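You operate a simulated robot arm through the tools that you are given. There is no shell and no other tool. Be economical: measure what you need, move in short steps, check, and stop when the job is done.

The job below is to be done with a simulated two-armed robot. You get a single attempt, and the scene is never put back.

## Task
Wipe up the spill on the dining table top with the red napkin and put it back.

It is judged by the outcome, as a careful person would: the job done as asked, and still so three seconds after it is handed in. It fails if anything else is knocked over, pushed out of place, dropped, spilled or broken. Flat cloth is picked up by pressing the open fingertips on it (5 to 10 N) and closing them slowly along it; thin cloth reads only 2 to 8 mm in the jaws.

## Robot
Two 7-joint arms with two-finger parallel grippers on one trunk, on a base that drives. Base frame: it is fixed to the floor where the robot stands at the start and does not move with it; the origin is under the middle of the robot, x ahead of it, y to its left, z up; the surface under the hand at the start is at about z = 750. Units: mm, degrees, N and s.
The left shoulder is at the start at [60, 143, 876], the right one opposite. With the tool pointing down near the work surface each hand reaches from about 320 to 740 mm from the robot's upright axis, wherever it stands, measured 20 degrees to its own side. Payload 1.57 kg a hand.
The tool frame of a hand sits at the grasp point between the pads (the TCP): z along the fingers, y along the line on which they close. The tips reach 30 mm beyond it. The gripper opens to 110 mm. The fingers are 24 mm wide and 12 mm thick; the gripper's body (48 by 112 mm) begins 78 mm behind the TCP.
Orientation is that of the tool frame in the base frame, as [roll, pitch, yaw] about the fixed x, y, z axes, in that order (R = Rz(yaw) Ry(pitch) Rx(roll)). With the fingers straight down and closing along the base's y, the tool's x points along the base's -x, its y along +y and its z along -z.

## Interface
- The arms move only by the tool send_rows. It takes "left_moves", "right_moves" or both (then of equal length, played together; a hand with none holds still); each is a list of rows, each a list of 7 numbers: the turn, a rotation vector about the tool's x, y, z in degrees, then the shift along the tool's x, y, z in mm, then the gripper command, from -1 (shut) to 1 (fully open), values between in proportion. In form: [[ax, ay, az, dx, dy, dz, gripper], ...]. A call has 1 to 10 rows; each row is the pose to reach, as a shift and turn from the pose commanded when the call began, along the tool's axes at that moment. Each row takes 0.2 s and may step no farther than 50 mm and 8.6 degrees from the row before; otherwise, or with a gripper value out of range, the whole call is refused. Where a pose cannot be reached the arm comes as near as it can. A force on the tool above 40 N (or 10 N above the force at the start of the call, whichever is more), or a blocked arm, ends the call early, and 0.2 s more pass. The fingers move at their own pace (about 45 mm/s each) and stop on an object; they squeeze with about 33 N. The grip force told is the motor's: it shows also when the fingers shut on nothing. Time passes only in rows, and 0.2 s behind the last, so rows that repeat a pose let the fingers close. It gives the time, the measured TCP pose, the force on the tool (base axes), the opening and the grip force at its end, in the units of the frame above (readings bear some noise), with the torque about the TCP (base axes, N m) and any sound that the robot's microphone picked up, and new pictures: "pictures" is both (left out), scene, wrist or none (wrist: the cameras of the hands that moved).
- Cameras (640 x 400 px; columns grow to the right, rows downward): "scene" is now at [42.3, 33.4, 1487.7]; the picture's right is [0.41, -0.91, 0.00], its down [-0.67, -0.30, -0.68] and it looks along [0.62, 0.28, -0.73] (base axes); focal length 256 px, centre (320, 200). "left" rides on the left gripper at [70, -16, -141] in its tool frame; the picture's right is [0.23, 0.97, 0.00], its down [-0.86, 0.20, -0.48] and it looks along [-0.47, 0.11, 0.88] (tool axes); focal length 222 px, centre (320, 200). "right" rides on the right gripper at [70, 16, -141] in its tool frame; the picture's right is [-0.23, 0.97, 0.00], its down [-0.86, -0.20, -0.48] and it looks along [-0.47, -0.11, 0.88] (tool axes); focal length 222 px, centre (320, 200). There is no depth. A picture from a camera that has moved, and an enlarged one, comes with that camera's place and axes in the base frame and with its lens.
- move_column(by): slides the trunk up (or, below 0, down) by that many mm; the arms and the scene camera ride with it, the base frame stays. It gives what a move gives, with no picture.
- drive_base(legs): drives the robot by 1 to 6 legs, each [ahead, left, turn to the left] in mm, mm and degrees, along the robot's own axes; the way and the turn of a leg run together, so that a leg with both is an arc; at most 1500 mm and 180 degrees a leg. The arms and the cameras ride along, it lands a little off, and it stops where it bumps. It gives what a move gives, and a new picture of the scene camera.
- turn_head(pan, tilt): turns the head with the scene camera to pan (to the left, within 86 degrees either way) and tilt (down, from -29 to 69), counted from straight ahead of the robot. It gives what a move gives, and a new picture of the scene camera.
- zoom(camera, box): a new picture of the part [left, top, right, bottom] of that camera's present view, enlarged. It takes no simulated time.
- job_done(): hands the job in; it is judged then, once.

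Go step by step. Nothing tells you exact positions but the pictures and the camera data: compare them with the known pose of the tool, close in by small moves and look again before you grip or let go. The budget is 120 turns and 260 pictures, counting those below and the enlarged ones. Unless the task says otherwise, let go and move clear before handing in, and close with one line.

The tools are called after ">>>" by a JSON object that holds its "api" and its "payload". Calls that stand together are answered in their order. send_rows: Moves the arms, as the interface text tells. Its arguments: {"type":"object","properties":{"left_moves":{"type":"array"},"right_moves":{"type":"array"},"pictures":{"type":"string","enum":["both","scene","wrist","none"]}},"required":[]} The other tools are called the same way: move_column (by) slides the trunk up or down; drive_base (legs) drives the base; turn_head (pan, tilt) turns the head that bears the scene camera; zoom (camera, box) takes an enlarged picture of a part of a camera's view; job_done () hands the job in.

At the start:

```text
t: 0.0
left_tool_pos: [329.5, 322.9, 1022.2]
left_orientation: [-179.9, 0.0, 180.0]
left_wrist_force: [0.7, -0.6, 0.5]
left_wrist_torque: [0.03, -0.01, 0.04]
left_finger_gap: 109.9
left_grip_force: 0.1
right_tool_pos: [461.8, -0.8, 948.8]
right_orientation: [179.9, 0.0, 179.9]
right_wrist_force: [0.0, -0.2, -0.9]
right_wrist_torque: [0.0, 0.0, -0.01]
right_finger_gap: 109.7
right_grip_force: 0.0
trunk travel left (down, up): [-475.0, 115.0]
robot x, y, heading: [1.9, -1.5, -0.0]
head pan, tilt: [24.2, 47.2]
```

scene: 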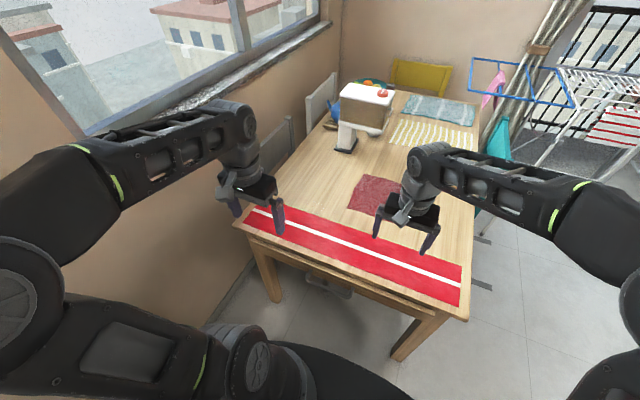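
right: 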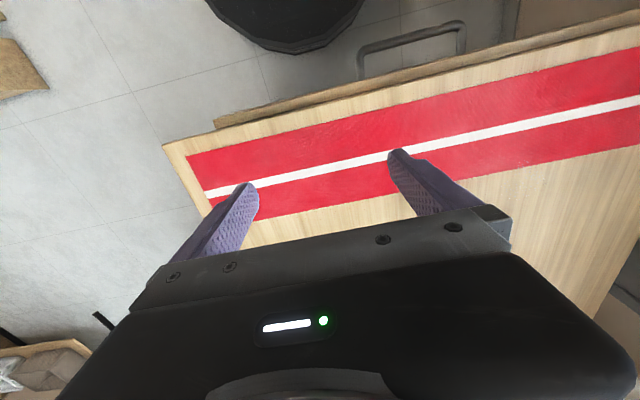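
left: 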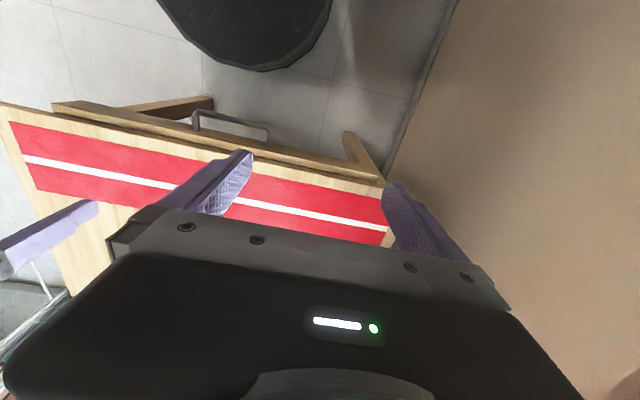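

I see a table with a red striped runner at the near end, a dark red napkin in the middle, and other items at the far end. I'll zoom in to find the spill.

>>> {"api": "zoom", "payload": {"camera": "scene", "box": [300, 60, 500, 185]}}

>>> {"api": "zoom", "payload": {"camera": "scene", "box": [230, 150, 480, 306]}}

```text
3.20 times, centred on (400, 122) of scene
camera zoom: at [42.3, 33.4, 1487.7], right [0.41, -0.91, 0.0], down [-0.67, -0.3, -0.68], along [0.62, 0.28, -0.73], focal length 819 px, centre (64, 448)
```

zoom: 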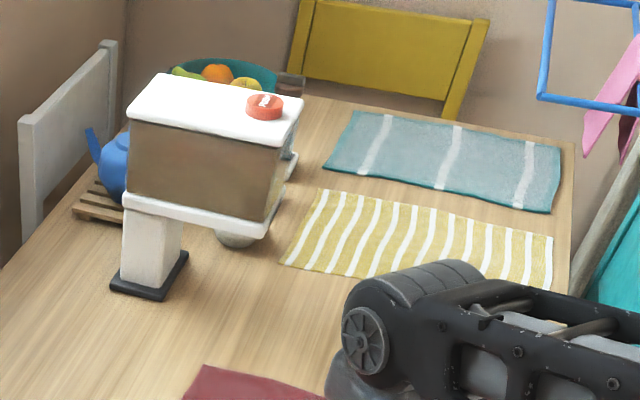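

```text
2.56 times, centred on (355, 228) of scene
camera zoom: at [42.3, 33.4, 1487.7], right [0.41, -0.91, 0.0], down [-0.67, -0.3, -0.68], along [0.62, 0.28, -0.73], focal length 655 px, centre (230, 128)
```

zoom: 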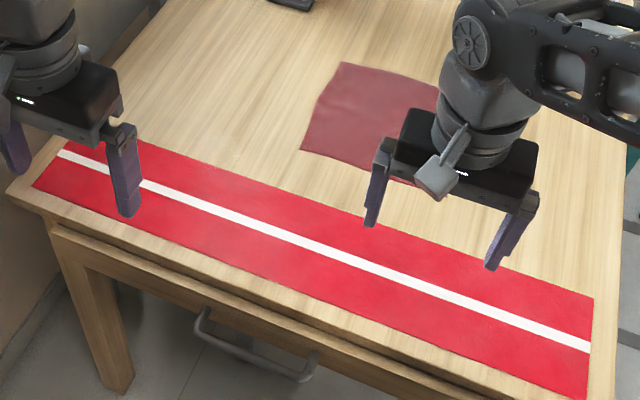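

No spill is seen yet; the right arm hides part of the table. I'll move the right hand to the right and up, and look again.

>>> {"api": "send_rows", "payload": {"right_moves": [[0, 0, 0, 0, -45, -15, 1], [0, 0, 0, 0, -90, -30, 1], [0, 0, 0, 0, -135, -45, 1], [0, 0, 0, 20, -180, -60, 1], [0, 0, 0, 40, -220, -60, 1], [0, 0, 0, 60, -260, -60, 1], [0, 0, 0, 80, -300, -60, 1]], "pictures": "scene"}}

>>> {"api": "move_column", "payload": {"by": 110}}

>>> {"api": "turn_head", "payload": {"pan": 10, "tilt": 38}}

```text
refused: row 4 steps farther than a row can; nothing moved
```

```text
t: 1.4
left_tool_pos: [330.1, 322.5, 1131.6]
left_orientation: [-180.0, -0.1, -180.0]
left_wrist_force: [0.1, 0.5, 0.3]
left_wrist_torque: [-0.05, 0.02, -0.03]
left_finger_gap: 109.9
left_grip_force: 0.0
right_tool_pos: [462.2, 0.0, 1060.3]
right_orientation: [-180.0, 0.1, -179.9]
right_wrist_force: [0.2, 0.2, 0.3]
right_wrist_torque: [0.03, -0.01, 0.02]
right_finger_gap: 110.0
right_grip_force: 0.2
trunk travel left (down, up): [-585.0, 5.0]
robot x, y, heading: [-0.5, 1.2, 0.3]
head pan, tilt: [24.2, 47.2]
```

```text
t: 2.2
left_tool_pos: [328.3, 324.1, 1131.8]
left_orientation: [-179.9, 0.0, 179.9]
left_wrist_force: [-0.7, 0.2, 0.3]
left_wrist_torque: [-0.01, 0.03, -0.02]
left_finger_gap: 110.1
left_grip_force: 0.1
right_tool_pos: [461.1, -0.7, 1059.6]
right_orientation: [-180.0, 0.0, 180.0]
right_wrist_force: [-0.7, 0.2, -0.3]
right_wrist_torque: [0.03, -0.02, -0.03]
right_finger_gap: 110.1
right_grip_force: 0.1
trunk travel left (down, up): [-585.0, 5.0]
robot x, y, heading: [-3.2, -0.5, 0.1]
head pan, tilt: [10.0, 38.0]
camera scene: at [54.8, 15.9, 1611.0], right [0.17, -0.98, 0.0], down [-0.61, -0.11, -0.79], along [0.78, 0.14, -0.62], focal length 256 px, centre (320, 200)
```

scene: 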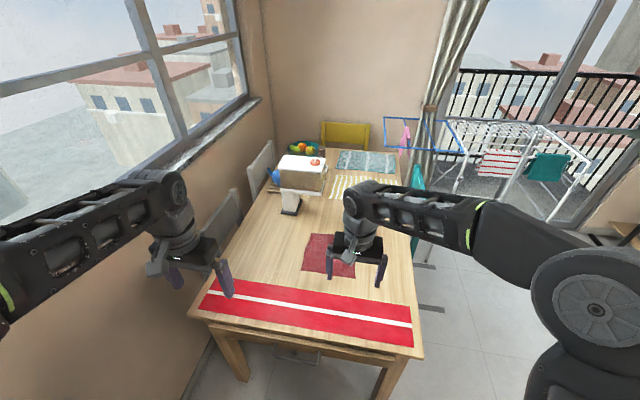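

The right arm still hides the table's right side, so I'll shift it right and zoom again.

>>> {"api": "send_rows", "payload": {"right_moves": [[0, 0, 0, 5, -45, 0, 1], [0, 0, 0, 10, -90, 0, 1], [0, 0, 0, 20, -135, 0, 1], [0, 0, 0, 30, -180, 0, 1], [0, 0, 0, 40, -225, 0, 1], [0, 0, 0, 50, -270, 0, 1], [0, 0, 0, 60, -315, 0, 1]], "pictures": "none"}}

>>> {"api": "zoom", "payload": {"camera": "scene", "box": [190, 120, 440, 276]}}

>>> {"api": "zoom", "payload": {"camera": "scene", "box": [240, 120, 420, 232]}}

```text
t: 3.8
left_tool_pos: [328.6, 321.2, 1132.0]
left_orientation: [-180.0, 0.0, -179.9]
left_wrist_force: [0.4, 0.0, 1.1]
left_wrist_torque: [-0.02, -0.03, 0.02]
left_finger_gap: 109.9
left_grip_force: 0.0
right_tool_pos: [401.0, -317.0, 1059.8]
right_orientation: [-180.0, -0.1, -179.9]
right_wrist_force: [0.6, -0.4, -0.4]
right_wrist_torque: [0.0, 0.0, 0.01]
right_finger_gap: 110.1
right_grip_force: 0.1
trunk travel left (down, up): [-585.0, 5.0]
robot x, y, heading: [2.4, 2.3, 0.2]
head pan, tilt: [10.0, 38.0]
```

```text
2.56 times, centred on (315, 198) of scene
camera zoom: at [54.3, 14.9, 1611.0], right [0.17, -0.98, 0.0], down [-0.61, -0.11, -0.79], along [0.78, 0.14, -0.62], focal length 655 px, centre (333, 205)
```

zoom: 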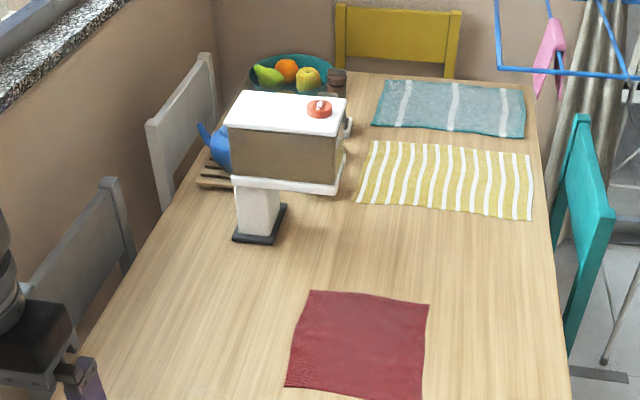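

```text
3.56 times, centred on (330, 176) of scene
camera zoom: at [54.3, 14.9, 1611.0], right [0.17, -0.98, 0.0], down [-0.61, -0.11, -0.79], along [0.78, 0.14, -0.62], focal length 910 px, centre (284, 285)
```

zoom: 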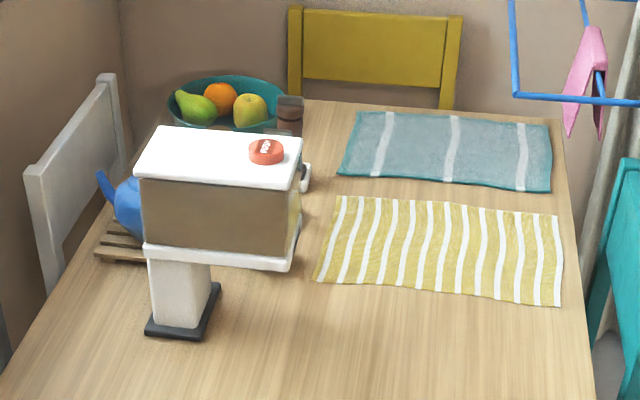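

The spill must be hidden behind the box-shaped stand on the left of the table. I'll drive to the right and look from the side.

>>> {"api": "drive_base", "payload": {"legs": [[0, -750, 0]]}}

>>> {"api": "turn_head", "payload": {"pan": 40, "tilt": 30}}

```text
t: 7.8
left_tool_pos: [329.7, -421.7, 1131.6]
left_orientation: [-179.9, 0.1, 179.8]
left_wrist_force: [0.1, 0.5, 0.1]
left_wrist_torque: [0.02, -0.02, 0.04]
left_finger_gap: 110.1
left_grip_force: 0.1
right_tool_pos: [399.4, -1059.4, 1060.1]
right_orientation: [-179.9, 0.1, 179.9]
right_wrist_force: [0.0, -0.2, 0.1]
right_wrist_torque: [0.0, -0.06, 0.0]
right_finger_gap: 109.8
right_grip_force: 0.1
trunk travel left (down, up): [-585.0, 5.0]
robot x, y, heading: [-0.2, -744.5, -0.1]
head pan, tilt: [10.0, 38.0]
camera scene: at [53.8, -727.2, 1611.0], right [0.17, -0.99, 0.0], down [-0.61, -0.1, -0.79], along [0.78, 0.14, -0.62], focal length 256 px, centre (320, 200)
```

scene: 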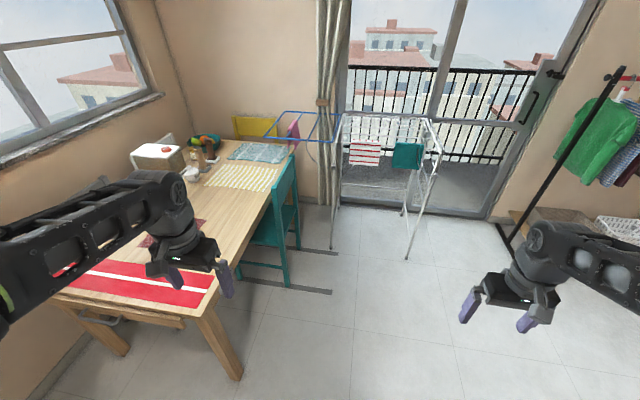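

```text
t: 8.8
left_tool_pos: [329.3, -420.9, 1132.2]
left_orientation: [180.0, 0.0, 179.8]
left_wrist_force: [-0.1, -0.2, 0.0]
left_wrist_torque: [0.01, 0.02, 0.03]
left_finger_gap: 110.0
left_grip_force: 0.1
right_tool_pos: [399.2, -1059.2, 1060.5]
right_orientation: [-179.9, 0.0, 179.8]
right_wrist_force: [0.1, -0.7, 0.4]
right_wrist_torque: [-0.02, 0.0, 0.0]
right_finger_gap: 110.1
right_grip_force: 0.0
trunk travel left (down, up): [-585.0, 5.0]
robot x, y, heading: [-3.8, -741.5, -0.1]
head pan, tilt: [40.0, 30.0]
camera scene: at [38.3, -683.5, 1623.3], right [0.64, -0.77, 0.0], down [-0.38, -0.32, -0.87], along [0.67, 0.55, -0.5], focal length 256 px, centre (320, 200)
```

scene: 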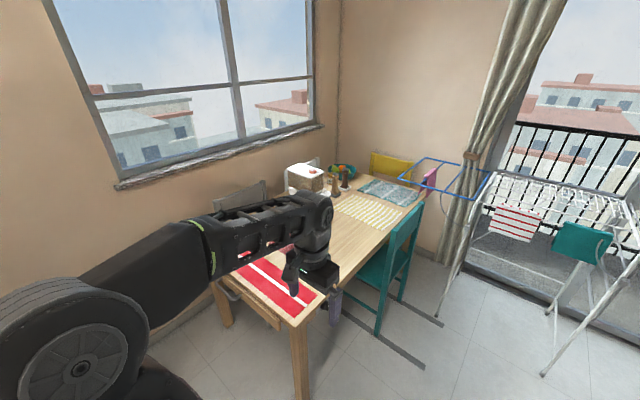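

From here the box still hides its back side. I'll drive ahead along the table's right side and zoom in.

>>> {"api": "drive_base", "payload": {"legs": [[450, 0, 0]]}}

>>> {"api": "turn_head", "payload": {"pan": 55, "tilt": 35}}

```text
t: 11.5
left_tool_pos: [775.5, -424.3, 1131.1]
left_orientation: [-180.0, 0.0, 179.7]
left_wrist_force: [-0.4, -0.5, -0.1]
left_wrist_torque: [0.01, 0.04, 0.0]
left_finger_gap: 110.0
left_grip_force: 0.0
right_tool_pos: [844.4, -1061.8, 1059.6]
right_orientation: [179.9, 0.0, 179.7]
right_wrist_force: [-0.8, -0.8, 0.1]
right_wrist_torque: [0.02, 0.04, -0.01]
right_finger_gap: 110.1
right_grip_force: 0.0
trunk travel left (down, up): [-585.0, 5.0]
robot x, y, heading: [445.1, -744.8, -0.6]
head pan, tilt: [40.0, 30.0]
camera scene: at [484.8, -685.4, 1623.3], right [0.64, -0.77, 0.0], down [-0.39, -0.32, -0.87], along [0.67, 0.55, -0.5], focal length 256 px, centre (320, 200)
```

scene: 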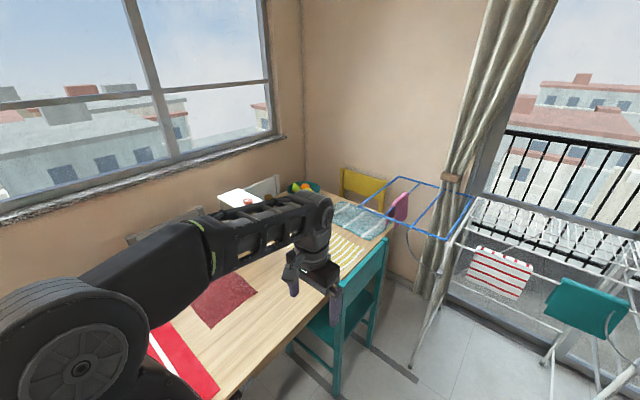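

```text
t: 12.2
left_tool_pos: [775.7, -424.7, 1131.0]
left_orientation: [-180.0, 0.0, 179.6]
left_wrist_force: [-0.5, -0.1, 0.6]
left_wrist_torque: [-0.02, 0.0, 0.0]
left_finger_gap: 109.9
left_grip_force: 0.1
right_tool_pos: [844.0, -1061.6, 1059.9]
right_orientation: [-180.0, -0.1, 179.5]
right_wrist_force: [-0.2, -0.2, -0.7]
right_wrist_torque: [0.0, -0.05, 0.0]
right_finger_gap: 109.9
right_grip_force: 0.0
trunk travel left (down, up): [-585.0, 5.0]
robot x, y, heading: [444.8, -744.7, -0.7]
head pan, tilt: [55.0, 35.0]
camera scene: at [465.2, -671.3, 1615.6], right [0.82, -0.58, 0.0], down [-0.33, -0.47, -0.82], along [0.47, 0.67, -0.57], focal length 256 px, centre (320, 200)
```

scene: 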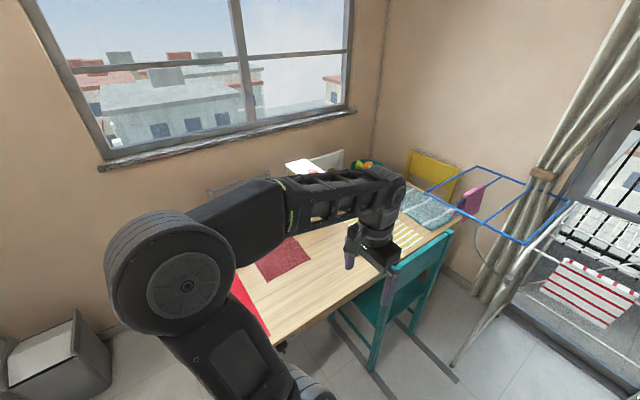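

The left arm blocks the view. I'll turn the base left so both arms flank the view.

>>> {"api": "drive_base", "payload": {"legs": [[0, 0, 60]]}}

>>> {"api": "turn_head", "payload": {"pan": 0, "tilt": 35}}

```text
t: 15.3
left_tool_pos: [328.1, -297.8, 1132.2]
left_orientation: [-180.0, 0.0, -119.8]
left_wrist_force: [-0.2, -0.1, -0.3]
left_wrist_torque: [-0.03, 0.02, 0.01]
left_finger_gap: 110.1
left_grip_force: 0.0
right_tool_pos: [918.2, -552.8, 1060.7]
right_orientation: [-180.0, 0.0, -119.8]
right_wrist_force: [1.1, -0.8, -0.1]
right_wrist_torque: [-0.02, -0.04, 0.0]
right_finger_gap: 110.0
right_grip_force: 0.1
trunk travel left (down, up): [-585.0, 5.0]
robot x, y, heading: [443.6, -741.4, 60.2]
head pan, tilt: [55.0, 35.0]
camera scene: at [391.6, -689.6, 1615.6], right [0.9, 0.43, 0.0], down [0.24, -0.52, -0.82], along [-0.35, 0.74, -0.57], focal length 256 px, centre (320, 200)
```

scene: 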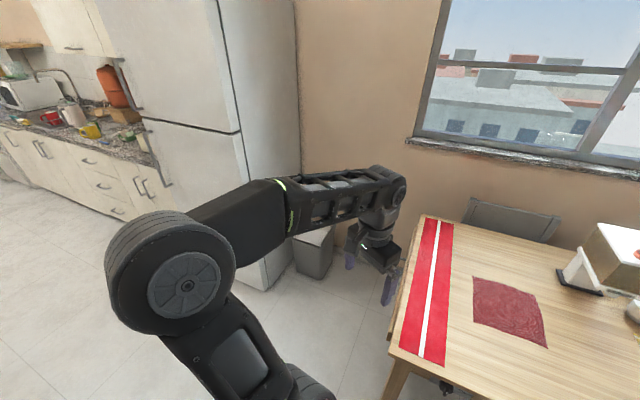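

```text
t: 16.5
left_tool_pos: [327.2, -298.6, 1132.5]
left_orientation: [-180.0, 0.0, -119.7]
left_wrist_force: [-0.9, 0.3, 0.2]
left_wrist_torque: [0.0, -0.02, -0.03]
left_finger_gap: 109.8
left_grip_force: 0.2
right_tool_pos: [918.2, -551.9, 1060.7]
right_orientation: [-180.0, 0.0, -119.8]
right_wrist_force: [0.2, 0.4, -0.5]
right_wrist_torque: [-0.01, 0.02, 0.0]
right_finger_gap: 110.0
right_grip_force: 0.0
trunk travel left (down, up): [-585.0, 5.0]
robot x, y, heading: [442.5, -743.9, 60.2]
head pan, tilt: [0.0, 35.0]
camera scene: at [472.9, -692.8, 1615.6], right [0.87, -0.5, 0.0], down [-0.28, -0.5, -0.82], along [0.41, 0.71, -0.57], focal length 256 px, centre (320, 200)
```

scene: 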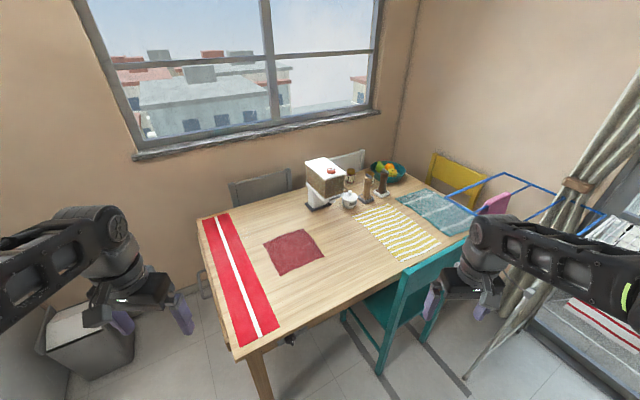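

>>> {"api": "zoom", "payload": {"camera": "scene", "box": [290, 145, 450, 245]}}

>>> {"api": "zoom", "payload": {"camera": "scene", "box": [200, 180, 400, 305]}}

```text
4.00 times, centred on (370, 195) of scene
camera zoom: at [472.9, -692.8, 1615.6], right [0.87, -0.5, 0.0], down [-0.28, -0.5, -0.82], along [0.41, 0.71, -0.57], focal length 1023 px, centre (120, 220)
```

zoom: 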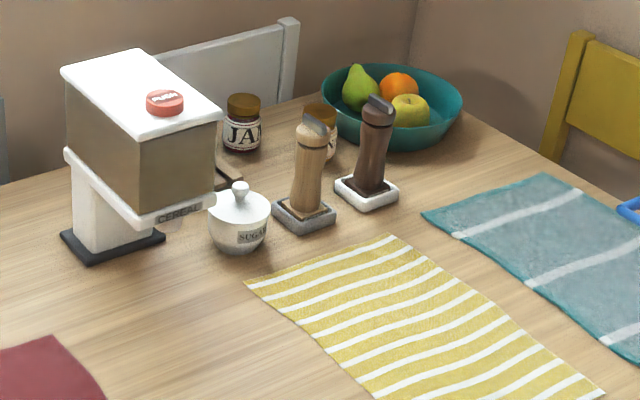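

```text
3.20 times, centred on (300, 242) of scene
camera zoom: at [472.9, -692.8, 1615.6], right [0.87, -0.5, 0.0], down [-0.28, -0.5, -0.82], along [0.41, 0.71, -0.57], focal length 819 px, centre (384, 64)
```

zoom: 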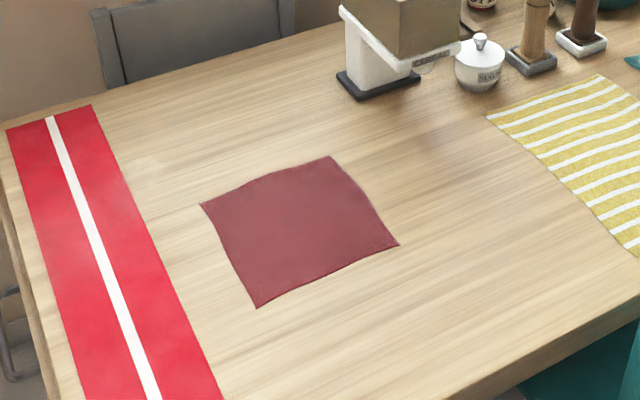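

There is a faint pale patch between the runner and the napkin; I'll zoom in on it.

>>> {"api": "zoom", "payload": {"camera": "scene", "box": [220, 207, 290, 251]}}

>>> {"api": "zoom", "payload": {"camera": "scene", "box": [280, 225, 390, 294]}}

```text
9.09 times, centred on (255, 229) of scene
camera zoom: at [472.9, -692.8, 1615.6], right [0.87, -0.5, 0.0], down [-0.28, -0.5, -0.82], along [0.41, 0.71, -0.57], focal length 2326 px, centre (911, -64)
```

zoom: 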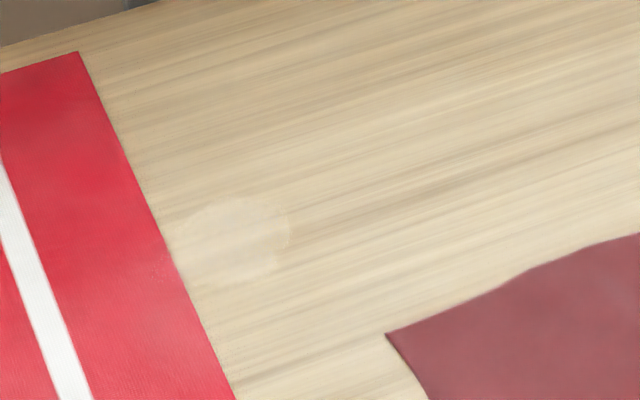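

```text
5.80 times, centred on (335, 260) of scene
camera zoom: at [472.9, -692.8, 1615.6], right [0.87, -0.5, 0.0], down [-0.28, -0.5, -0.82], along [0.41, 0.71, -0.57], focal length 1483 px, centre (233, -145)
```

zoom: 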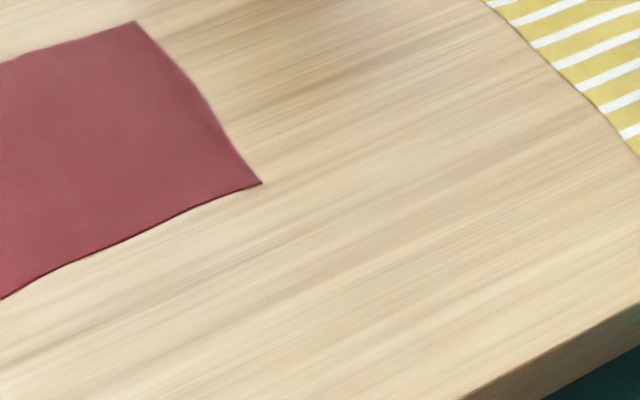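

The spill is a pale round patch, about 65 mm wide, near (625, 318), next to the runner. The napkin is a flat square spanning about x 676–893, y −14–205. I'll go back in front of the table, centred on the napkin.

>>> {"api": "drive_base", "payload": {"legs": [[0, 0, -60], [-445, 0, 0], [0, 845, 0]]}}

>>> {"api": "turn_head", "payload": {"pan": 0, "tilt": 69}}

```text
t: 26.0
left_tool_pos: [325.3, 429.7, 1132.1]
left_orientation: [179.9, 0.1, -179.8]
left_wrist_force: [0.1, -0.8, 0.6]
left_wrist_torque: [-0.01, -0.04, -0.03]
left_finger_gap: 110.0
left_grip_force: 0.1
right_tool_pos: [395.8, -207.1, 1059.7]
right_orientation: [-180.0, 0.0, -179.9]
right_wrist_force: [0.8, 0.1, 0.2]
right_wrist_torque: [-0.01, 0.01, 0.02]
right_finger_gap: 110.1
right_grip_force: 0.1
trunk travel left (down, up): [-585.0, 5.0]
robot x, y, heading: [-2.8, 108.3, 0.1]
head pan, tilt: [0.0, 35.0]
camera scene: at [53.5, 108.4, 1615.6], right [0.0, -1.0, 0.0], down [-0.57, 0.0, -0.82], along [0.82, 0.0, -0.57], focal length 256 px, centre (320, 200)
```

scene: 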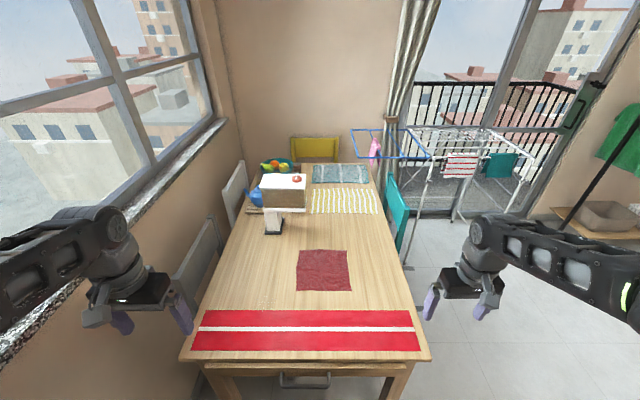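

```text
t: 27.0
left_tool_pos: [323.9, 429.7, 1131.3]
left_orientation: [-179.9, 0.0, -179.9]
left_wrist_force: [-0.3, -0.3, -0.6]
left_wrist_torque: [0.0, -0.01, 0.0]
left_finger_gap: 109.8
left_grip_force: 0.1
right_tool_pos: [396.5, -209.1, 1059.9]
right_orientation: [-180.0, -0.1, -179.8]
right_wrist_force: [0.1, -0.7, -1.1]
right_wrist_torque: [0.03, -0.03, -0.02]
right_finger_gap: 110.0
right_grip_force: 0.0
trunk travel left (down, up): [-585.0, 5.0]
robot x, y, heading: [-5.0, 100.8, -0.0]
head pan, tilt: [0.0, 68.8]
camera scene: at [21.4, 107.7, 1571.9], right [0.0, -1.0, 0.0], down [-0.93, 0.0, -0.36], along [0.36, 0.0, -0.93], focal length 256 px, centre (320, 200)
```

scene: 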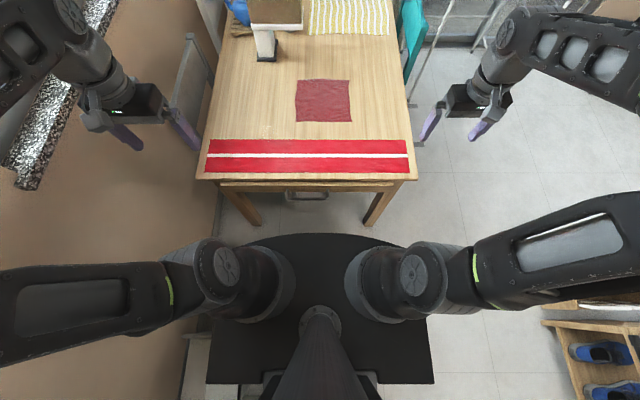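

The base front is about 120 mm short of the table edge. I'll zoom in on the expected spill spot and napkin for precise positions.

>>> {"api": "zoom", "payload": {"camera": "scene", "box": [240, 100, 304, 140]}}

>>> {"api": "zoom", "payload": {"camera": "scene", "box": [200, 60, 424, 200]}}

```text
10.00 times, centred on (272, 120) of scene
camera zoom: at [21.4, 107.7, 1571.9], right [0.0, -1.0, 0.0], down [-0.93, 0.0, -0.36], along [0.36, 0.0, -0.93], focal length 2559 px, centre (800, 1000)
```

zoom: 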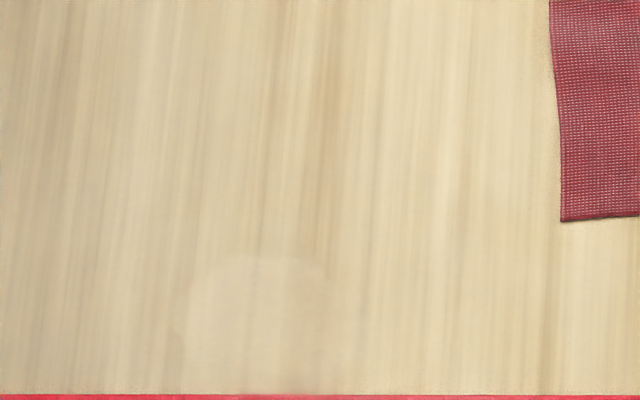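

```text
2.86 times, centred on (312, 130) of scene
camera zoom: at [21.4, 107.7, 1571.9], right [0.0, -1.0, 0.0], down [-0.93, 0.0, -0.36], along [0.36, 0.0, -0.93], focal length 731 px, centre (343, 400)
```

zoom: 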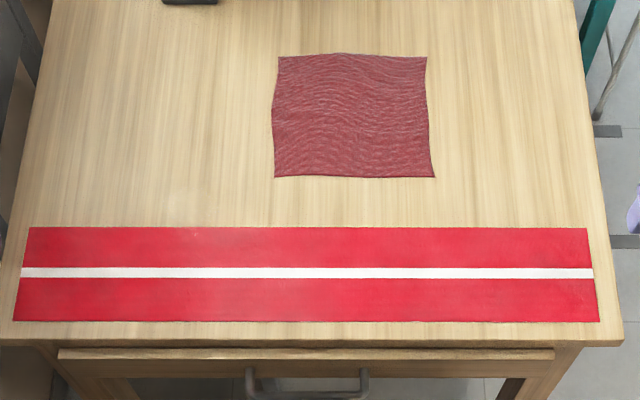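

The spill spans about x 585–650, y 288–345, just touching the runner's edge, and the napkin spans x 670–885, y −20–203. I'll move the base 65 mm ahead, keeping short of the table, and then turn the hands so that they close along x.

>>> {"api": "drive_base", "payload": {"legs": [[65, 0, 0]]}}

>>> {"api": "send_rows", "payload": {"left_moves": [[0, 0, 8.5, 0, 0, 0, 0], [0, 0, 17, -10, -10, 0, 0], [0, 0, 25.5, -20, -20, 0, 0], [0, 0, 34, -40, -40, 0, 0], [0, 0, 42.5, -60, -60, 0, 0], [0, 0, 51, -80, -80, 0, 0], [0, 0, 59.5, -100, -100, 0, 0], [0, 0, 68, -120, -120, 0, 0], [0, 0, 76.5, -140, -140, 0, 0], [0, 0, 85, -160, -160, 0, 0]], "right_moves": [[0, 0, -8.5, 0, 0, 0, 0], [0, 0, -17, -10, 10, 0, 0], [0, 0, -25.5, -20, 20, 0, 0], [0, 0, -34, -40, 40, 0, 0], [0, 0, -42.5, -60, 60, 0, 0], [0, 0, -51, -80, 80, 0, 0], [0, 0, -59.5, -100, 100, 0, 0], [0, 0, -68, -120, 120, 0, 0], [0, 0, -76.5, -140, 140, 0, 0], [0, 0, -85, -160, 160, 0, 0]], "pictures": "scene"}}

```text
t: 28.0
left_tool_pos: [389.8, 431.1, 1132.6]
left_orientation: [-179.9, -0.1, -179.8]
left_wrist_force: [-0.5, 0.7, -0.5]
left_wrist_torque: [0.0, 0.04, 0.01]
left_finger_gap: 110.0
left_grip_force: 0.1
right_tool_pos: [463.8, -207.7, 1059.2]
right_orientation: [179.9, -0.1, -179.9]
right_wrist_force: [0.4, -0.9, 0.3]
right_wrist_torque: [-0.01, 0.06, 0.0]
right_finger_gap: 109.7
right_grip_force: 0.1
trunk travel left (down, up): [-585.0, 5.0]
robot x, y, heading: [59.9, 106.2, 0.2]
head pan, tilt: [0.0, 68.8]
camera scene: at [88.2, 107.9, 1571.8], right [0.0, -1.0, 0.0], down [-0.93, 0.0, -0.36], along [0.36, 0.0, -0.93], focal length 256 px, centre (320, 200)
```

scene: 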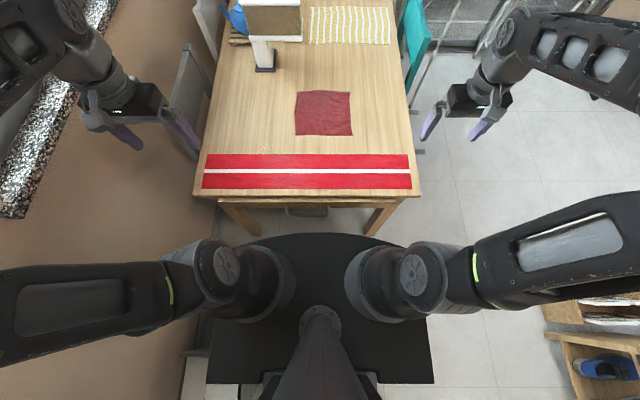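

```text
t: 30.2
left_tool_pos: [551.9, 270.9, 1131.0]
left_orientation: [-179.9, 0.0, 95.0]
left_wrist_force: [0.4, 0.0, -0.6]
left_wrist_torque: [-0.01, -0.01, 0.0]
left_finger_gap: 54.9
left_grip_force: 0.1
right_tool_pos: [623.8, -48.7, 1059.6]
right_orientation: [180.0, 0.0, -94.7]
right_wrist_force: [0.7, 0.5, 0.2]
right_wrist_torque: [0.01, -0.02, 0.0]
right_finger_gap: 55.2
right_grip_force: 0.0
trunk travel left (down, up): [-585.0, 5.0]
robot x, y, heading: [57.3, 106.4, 0.1]
head pan, tilt: [0.0, 68.8]
camera scene: at [87.8, 107.8, 1571.8], right [0.0, -1.0, 0.0], down [-0.93, 0.0, -0.36], along [0.36, 0.0, -0.93], focal length 256 px, centre (320, 200)
```

scene: 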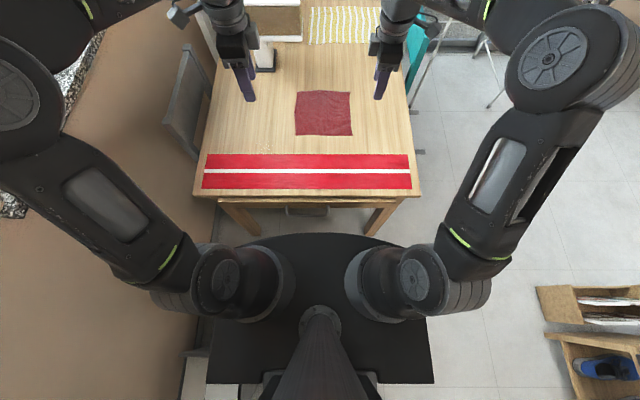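

Both hands now close along x. I'll bring them above the napkin's near edge, about 100 mm high.

>>> {"api": "send_rows", "payload": {"left_moves": [[0, 0, 0.6, -14.4, 20, 31, 0], [0, 0, 1.2, -29, 40, 62, 0], [0, 0, 1.8, -43, 60, 94, 0], [0, 0, 2.5, -58, 80, 125, 0], [0, 0, 3, -72, 100, 157, 0], [0, 0, 3.8, -86, 120, 188, 0], [0, 0, 4.4, -101, 140, 220, 0], [0, 0, 5, -115.4, 160.5, 251, 0]], "right_moves": [[0, 0, -0.6, -9, -11.5, 22, 0], [0, 0, -1.2, -18, -23, 45, 0], [0, 0, -1.8, -27, -35, 67, 0], [0, 0, -2.5, -36, -46, 90, 0], [0, 0, -3, -45, -58, 112, 0], [0, 0, -3.8, -54, -69, 135, 0], [0, 0, -4.4, -63, -81, 157, 0], [0, 0, -5, -71.8, -92.5, 180, 0]]}}

```text
t: 32.0
left_tool_pos: [721.0, 170.4, 881.5]
left_orientation: [180.0, -0.1, 90.1]
left_wrist_force: [0.3, -1.2, 1.1]
left_wrist_torque: [0.0, 0.04, 0.0]
left_finger_gap: 55.1
left_grip_force: 0.0
right_tool_pos: [720.5, 15.7, 878.3]
right_orientation: [180.0, 0.0, -89.9]
right_wrist_force: [0.6, -0.4, -0.8]
right_wrist_torque: [0.01, -0.01, 0.01]
right_finger_gap: 55.0
right_grip_force: 0.0
trunk travel left (down, up): [-585.0, 5.0]
robot x, y, heading: [58.2, 109.8, 0.2]
head pan, tilt: [0.0, 68.8]
camera scene: at [87.7, 107.7, 1571.9], right [0.0, -1.0, 0.0], down [-0.93, 0.0, -0.36], along [0.36, 0.0, -0.93], focal length 256 px, centre (320, 200)
camera right: at [705.6, -53.9, 1021.1], right [-0.97, 0.23, 0.0], down [0.2, 0.86, 0.48], along [0.11, 0.47, -0.88], focal length 222 px, centre (320, 200)
camera left: at [703.5, 239.6, 1022.1], right [0.97, 0.23, 0.0], down [0.2, -0.85, 0.48], along [0.11, -0.47, -0.88], focal length 222 px, centre (320, 200)
```

scene: 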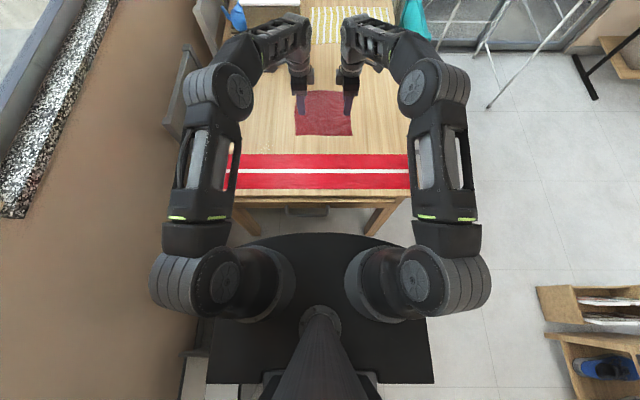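
right: 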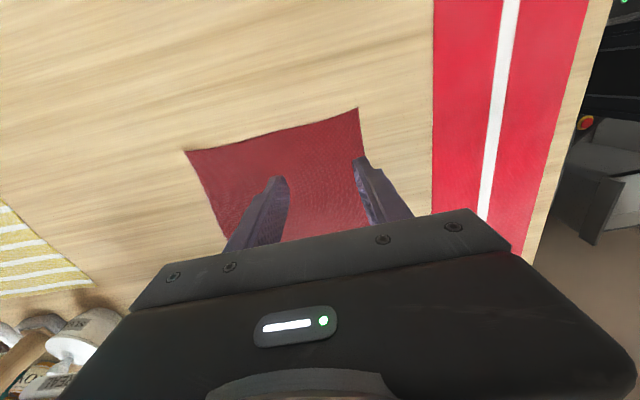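
left: 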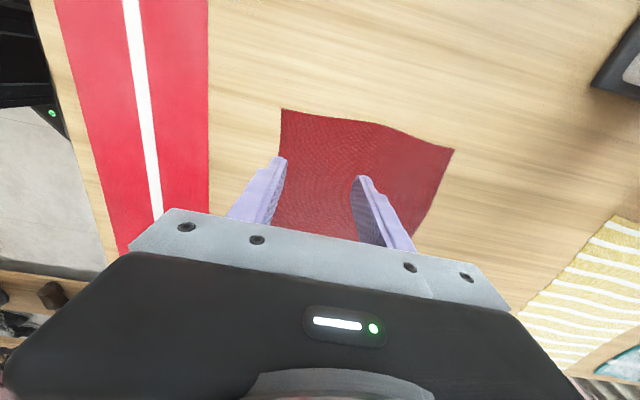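

The napkin corners agree: x 668–883, y −17–202. I'll lower both hands to just above the cloth, then press in small steps.

>>> {"api": "send_rows", "payload": {"left_moves": [[0, 0, 0, 0, 0, 45, 0], [0, 0, 0, 0, 0, 85, 0], [0, 0, 0, 0, 0, 95, 0]], "right_moves": [[0, 0, 0, 0, 0, 45, 0], [0, 0, 0, 0, 0, 85, 0], [0, 0, 0, 0, 0, 93, 0]], "pictures": "wrist"}}

```text
t: 32.8
left_tool_pos: [719.6, 170.1, 786.9]
left_orientation: [-179.9, 0.0, 90.1]
left_wrist_force: [0.1, -1.0, -0.6]
left_wrist_torque: [0.01, -0.01, 0.03]
left_finger_gap: 54.9
left_grip_force: 0.0
right_tool_pos: [719.7, 15.2, 787.4]
right_orientation: [-179.9, 0.0, -89.9]
right_wrist_force: [-1.0, 0.2, 0.0]
right_wrist_torque: [-0.01, -0.01, 0.0]
right_finger_gap: 55.1
right_grip_force: 0.1
trunk travel left (down, up): [-585.0, 5.0]
robot x, y, heading: [57.6, 109.4, 0.4]
head pan, tilt: [0.0, 68.8]
camera right: at [703.9, -53.3, 928.9], right [-0.97, 0.23, 0.0], down [0.2, 0.86, 0.48], along [0.11, 0.47, -0.88], focal length 222 px, centre (320, 200)
camera left: at [701.9, 239.6, 927.2], right [0.97, 0.23, 0.0], down [0.2, -0.85, 0.48], along [0.11, -0.47, -0.88], focal length 222 px, centre (320, 200)
```

right: 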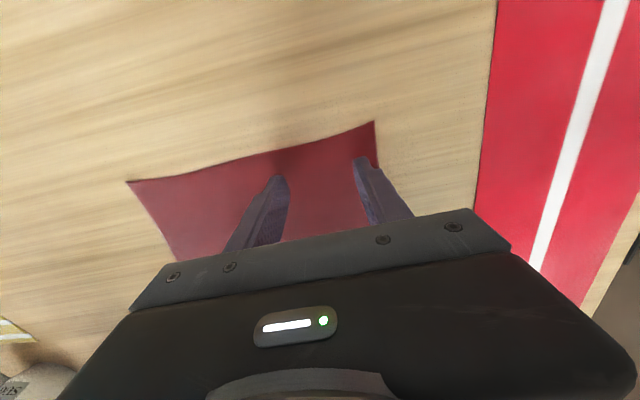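
left: 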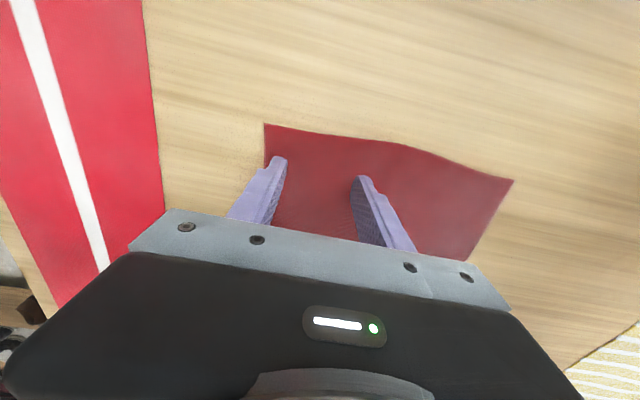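

>>> {"api": "send_rows", "payload": {"left_moves": [[0, 0, 0, 0, 0, 3, 0], [0, 0, 0, 0, 0, 6, 0], [0, 0, 0, 0, 0, 7.5, 0]], "right_moves": [[0, 0, 0, 0, 0, 3, 0], [0, 0, 0, 0, 0, 6, 0], [0, 0, 0, 0, 0, 7.5, 0]], "pictures": "none"}}

```text
t: 33.6
left_tool_pos: [719.8, 171.5, 780.8]
left_orientation: [179.9, 0.0, 90.1]
left_wrist_force: [-0.1, 1.0, 14.3]
left_wrist_torque: [0.01, 0.58, -0.05]
left_finger_gap: 55.2
left_grip_force: 0.3
right_tool_pos: [719.9, 17.3, 780.9]
right_orientation: [-179.9, 0.0, -89.9]
right_wrist_force: [0.8, -0.4, 7.1]
right_wrist_torque: [0.0, 0.21, -0.01]
right_finger_gap: 54.6
right_grip_force: 0.0
trunk travel left (down, up): [-585.0, 5.0]
robot x, y, heading: [60.4, 107.0, 0.1]
head pan, tilt: [0.0, 68.8]
```

Both hands press on the cloth (14 N left, 7 N right). I'll ease the left by 0.7 mm and close both slowly.

>>> {"api": "send_rows", "payload": {"left_moves": [[0, 0, 0, 0, 0, -0.7, -0.08], [0, 0, 0, 0, 0, -0.7, -0.16], [0, 0, 0, 0, 0, -0.7, -0.24], [0, 0, 0, 0, 0, -0.7, -0.32], [0, 0, 0, 0, 0, -0.7, -0.4], [0, 0, 0, 0, 0, -0.7, -0.5], [0, 0, 0, 0, 0, -0.7, -0.6], [0, 0, 0, 0, 0, -0.7, -0.7], [0, 0, 0, 0, 0, -0.7, -0.8], [0, 0, 0, 0, 0, -0.7, -0.9]], "right_moves": [[0, 0, 0, 0, 0, 0, -0.08], [0, 0, 0, 0, 0, 0, -0.16], [0, 0, 0, 0, 0, 0, -0.24], [0, 0, 0, 0, 0, 0, -0.32], [0, 0, 0, 0, 0, 0, -0.4], [0, 0, 0, 0, 0, 0, -0.5], [0, 0, 0, 0, 0, 0, -0.6], [0, 0, 0, 0, 0, 0, -0.7], [0, 0, 0, 0, 0, 0, -0.8], [0, 0, 0, 0, 0, 0, -0.9]], "pictures": "wrist"}}

>>> {"api": "send_rows", "payload": {"left_moves": [[0, 0, 0, 0, 0, 0, -1], [0, 0, 0, 0, 0, 0, -1], [0, 0, 0, 0, 0, 0, -1]], "right_moves": [[0, 0, 0, 0, 0, 0, -1], [0, 0, 0, 0, 0, 0, -1], [0, 0, 0, 0, 0, 0, -1]], "pictures": "wrist"}}

```text
t: 35.8
left_tool_pos: [717.2, 170.8, 780.4]
left_orientation: [179.8, 0.0, 90.2]
left_wrist_force: [-4.4, 0.4, 22.9]
left_wrist_torque: [-0.04, 0.42, 0.0]
left_finger_gap: 7.6
left_grip_force: 20.6
right_tool_pos: [718.3, 15.7, 782.7]
right_orientation: [180.0, 0.0, -89.8]
right_wrist_force: [-0.6, 0.3, 9.2]
right_wrist_torque: [-0.01, 0.16, -0.01]
right_finger_gap: 7.9
right_grip_force: 18.3
trunk travel left (down, up): [-585.0, 5.0]
robot x, y, heading: [61.9, 106.8, 0.3]
head pan, tilt: [0.0, 68.8]
camera right: at [701.8, -53.3, 923.1], right [-0.97, 0.23, 0.0], down [0.2, 0.86, 0.48], along [0.11, 0.47, -0.88], focal length 222 px, centre (320, 200)
camera left: at [699.9, 239.5, 922.4], right [0.97, 0.23, 0.0], down [0.2, -0.85, 0.48], along [0.11, -0.47, -0.88], focal length 222 px, centre (320, 200)
```

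right: 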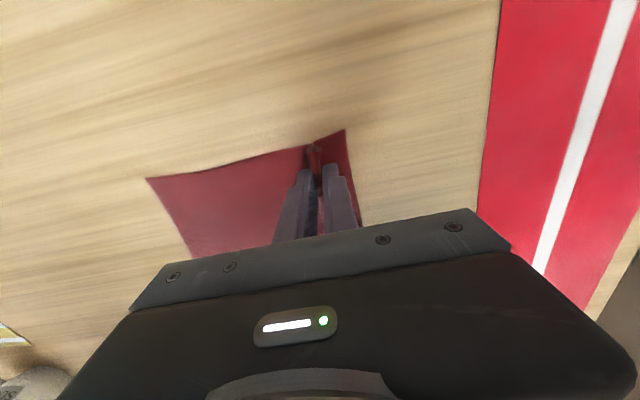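
left: 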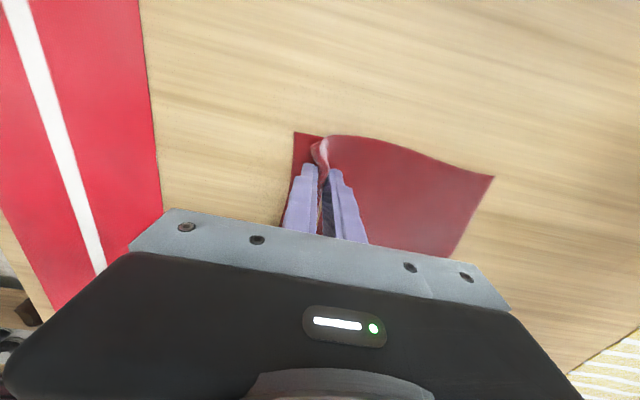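

```text
t: 36.6
left_tool_pos: [717.1, 169.6, 780.9]
left_orientation: [179.8, 0.0, 90.2]
left_wrist_force: [-4.2, 0.2, 23.8]
left_wrist_torque: [0.0, 0.4, -0.02]
left_finger_gap: 7.1
left_grip_force: 26.2
right_tool_pos: [717.3, 16.6, 781.1]
right_orientation: [-179.9, 0.1, -89.9]
right_wrist_force: [-1.3, 0.0, 8.1]
right_wrist_torque: [-0.04, 0.09, 0.03]
right_finger_gap: 7.4
right_grip_force: 26.4
trunk travel left (down, up): [-585.0, 5.0]
robot x, y, heading: [59.3, 106.2, -0.1]
head pan, tilt: [0.0, 68.8]
camera right: at [701.8, -53.3, 923.1], right [-0.97, 0.23, 0.0], down [0.2, 0.86, 0.48], along [0.11, 0.47, -0.88], focal length 222 px, centre (320, 200)
camera left: at [699.9, 239.5, 922.4], right [0.97, 0.23, 0.0], down [0.2, -0.85, 0.48], along [0.11, -0.47, -0.88], focal length 222 px, centre (320, 200)
```

right: 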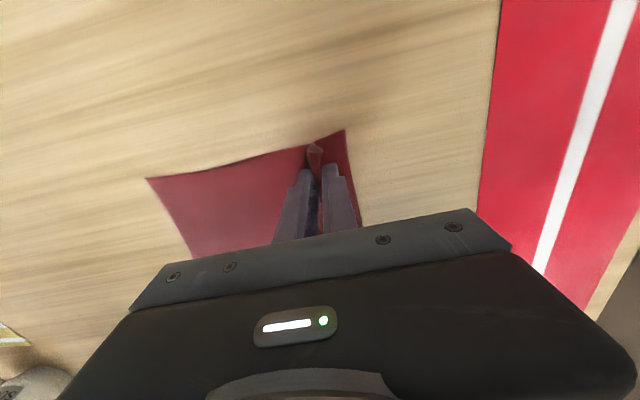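
left: 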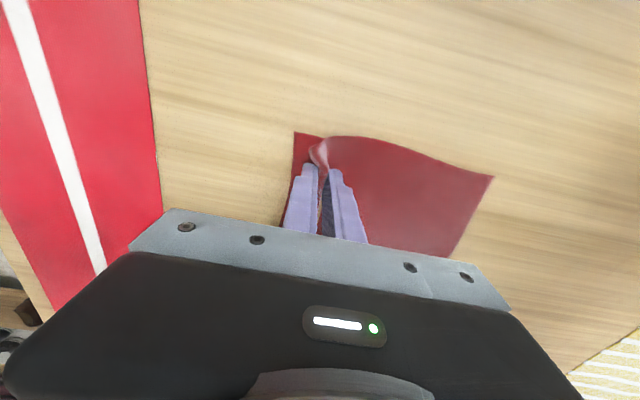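

Both hands hold a clear ridge of the cloth (7 mm in the jaws). I'll lift a little and carry the napkin sideways until its left corner is over the spill.

>>> {"api": "send_rows", "payload": {"left_moves": [[0, 0, 0, 0, 0, -15, -1], [0, 0, 0, 0, 0, -30, -1], [0, 0, 0, 36, -18, -30, -1], [0, 0, 0, 73, -36, -30, -1], [0, 0, 0, 110, -55, -30, -1], [0, 0, 0, 146, -72, -30, -1], [0, 0, 0, 146, -72, -20, -1]], "right_moves": [[0, 0, 0, 0, 0, -15, -1], [0, 0, 0, 0, 0, -30, -1], [0, 0, 0, -36, 18, -30, -1], [0, 0, 0, -73, 36, -30, -1], [0, 0, 0, -110, 55, -30, -1], [0, 0, 0, -146, 72, -30, -1], [0, 0, 0, -146, 72, -30, -1]]}}

```text
t: 38.2
left_tool_pos: [647.9, 316.4, 797.9]
left_orientation: [-179.9, 0.1, 90.1]
left_wrist_force: [0.0, -0.4, -0.2]
left_wrist_torque: [0.01, 0.01, -0.02]
left_finger_gap: 6.7
left_grip_force: 26.3
right_tool_pos: [647.9, 162.2, 808.6]
right_orientation: [180.0, 0.0, -89.9]
right_wrist_force: [0.3, 1.2, 0.7]
right_wrist_torque: [-0.01, -0.02, -0.03]
right_finger_gap: 7.2
right_grip_force: 26.5
trunk travel left (down, up): [-585.0, 5.0]
robot x, y, heading: [60.3, 106.1, 0.1]
head pan, tilt: [0.0, 68.8]
camera scene: at [86.7, 107.3, 1571.9], right [0.0, -1.0, 0.0], down [-0.93, 0.0, -0.36], along [0.36, 0.0, -0.93], focal length 256 px, centre (320, 200)
camera right: at [632.2, 92.1, 951.5], right [-0.97, 0.23, 0.0], down [0.2, 0.86, 0.48], along [0.11, 0.47, -0.88], focal length 222 px, centre (320, 200)
camera left: at [629.5, 385.0, 940.2], right [0.97, 0.23, 0.0], down [0.2, -0.85, 0.48], along [0.11, -0.47, -0.88], focal length 222 px, centre (320, 200)
```

scene: 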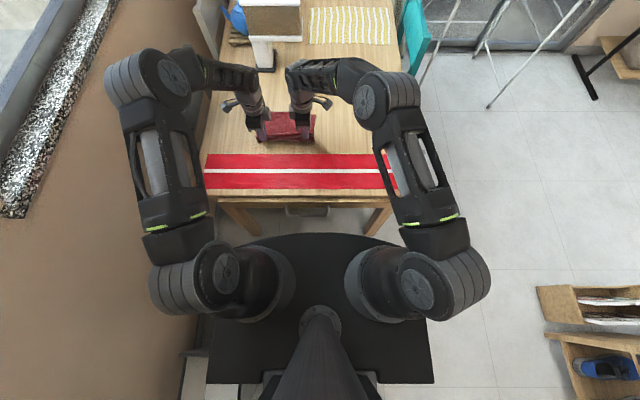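
right: 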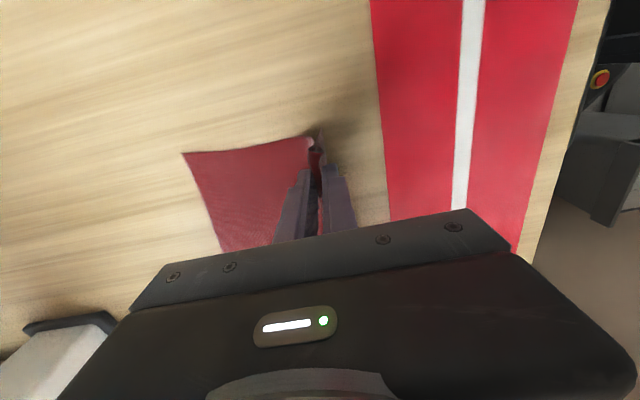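
left: 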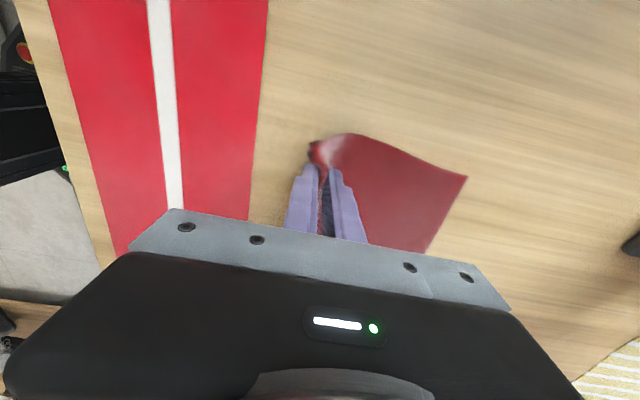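

The napkin hangs from the jaws with its flap under the tips. I'll lower the left hand to press the cloth on the spill and make a first stroke along y, with the right hand following.

>>> {"api": "send_rows", "payload": {"left_moves": [[0, 0, 0, 0, 0, 10, -1], [0, 0, 0, 0, 0, 16, -1], [0, 0, 0, 20, 0, 16, -1], [0, 0, 0, 40, 0, 16, -1], [0, 0, 0, 20, 0, 16, -1], [0, 0, 0, 0, 0, 16, -1], [0, 0, 0, -20, 0, 16, -1], [0, 0, 0, -40, 0, 16, -1]], "right_moves": [[0, 0, 0, 0, 0, 0, -1], [0, 0, 0, 0, 0, 5, -1], [0, 0, 0, -20, 0, 5, -1], [0, 0, 0, -40, 0, 5, -1], [0, 0, 0, -20, 0, 5, -1], [0, 0, 0, 0, 0, 5, -1], [0, 0, 0, 20, 0, 5, -1], [0, 0, 0, 40, 0, 5, -1]], "pictures": "wrist"}}

```text
t: 40.0
left_tool_pos: [647.5, 274.6, 783.2]
left_orientation: [180.0, 0.0, 90.1]
left_wrist_force: [-0.8, -2.2, 0.6]
left_wrist_torque: [-0.05, -0.01, 0.05]
left_finger_gap: 7.1
left_grip_force: 26.7
right_tool_pos: [647.9, 121.1, 804.5]
right_orientation: [-180.0, 0.0, -89.8]
right_wrist_force: [-0.5, 0.4, -0.2]
right_wrist_torque: [0.04, -0.05, 0.05]
right_finger_gap: 7.2
right_grip_force: 25.9
trunk travel left (down, up): [-585.0, 5.0]
robot x, y, heading: [59.9, 100.1, 0.1]
head pan, tilt: [0.0, 68.8]
camera right: at [632.0, 52.3, 947.2], right [-0.97, 0.22, 0.0], down [0.2, 0.86, 0.48], along [0.11, 0.47, -0.88], focal length 222 px, centre (320, 200)
camera left: at [629.3, 344.7, 924.6], right [0.97, 0.23, 0.0], down [0.2, -0.85, 0.48], along [0.11, -0.47, -0.88], focal length 222 px, centre (320, 200)
```

right: 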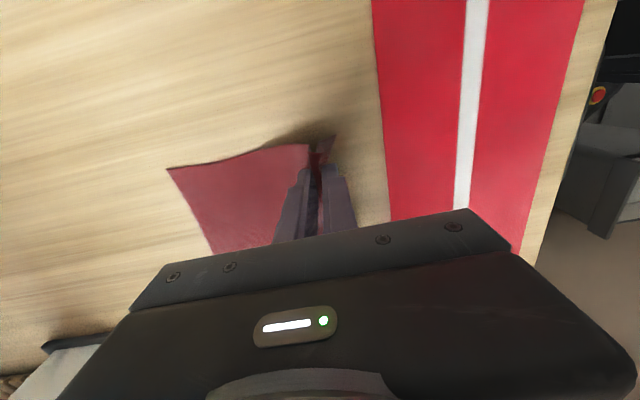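
left: 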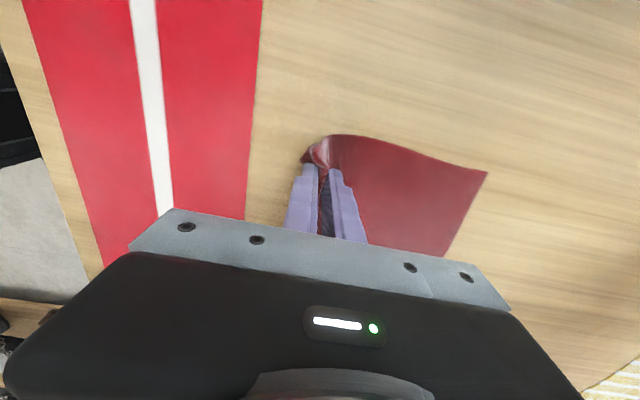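

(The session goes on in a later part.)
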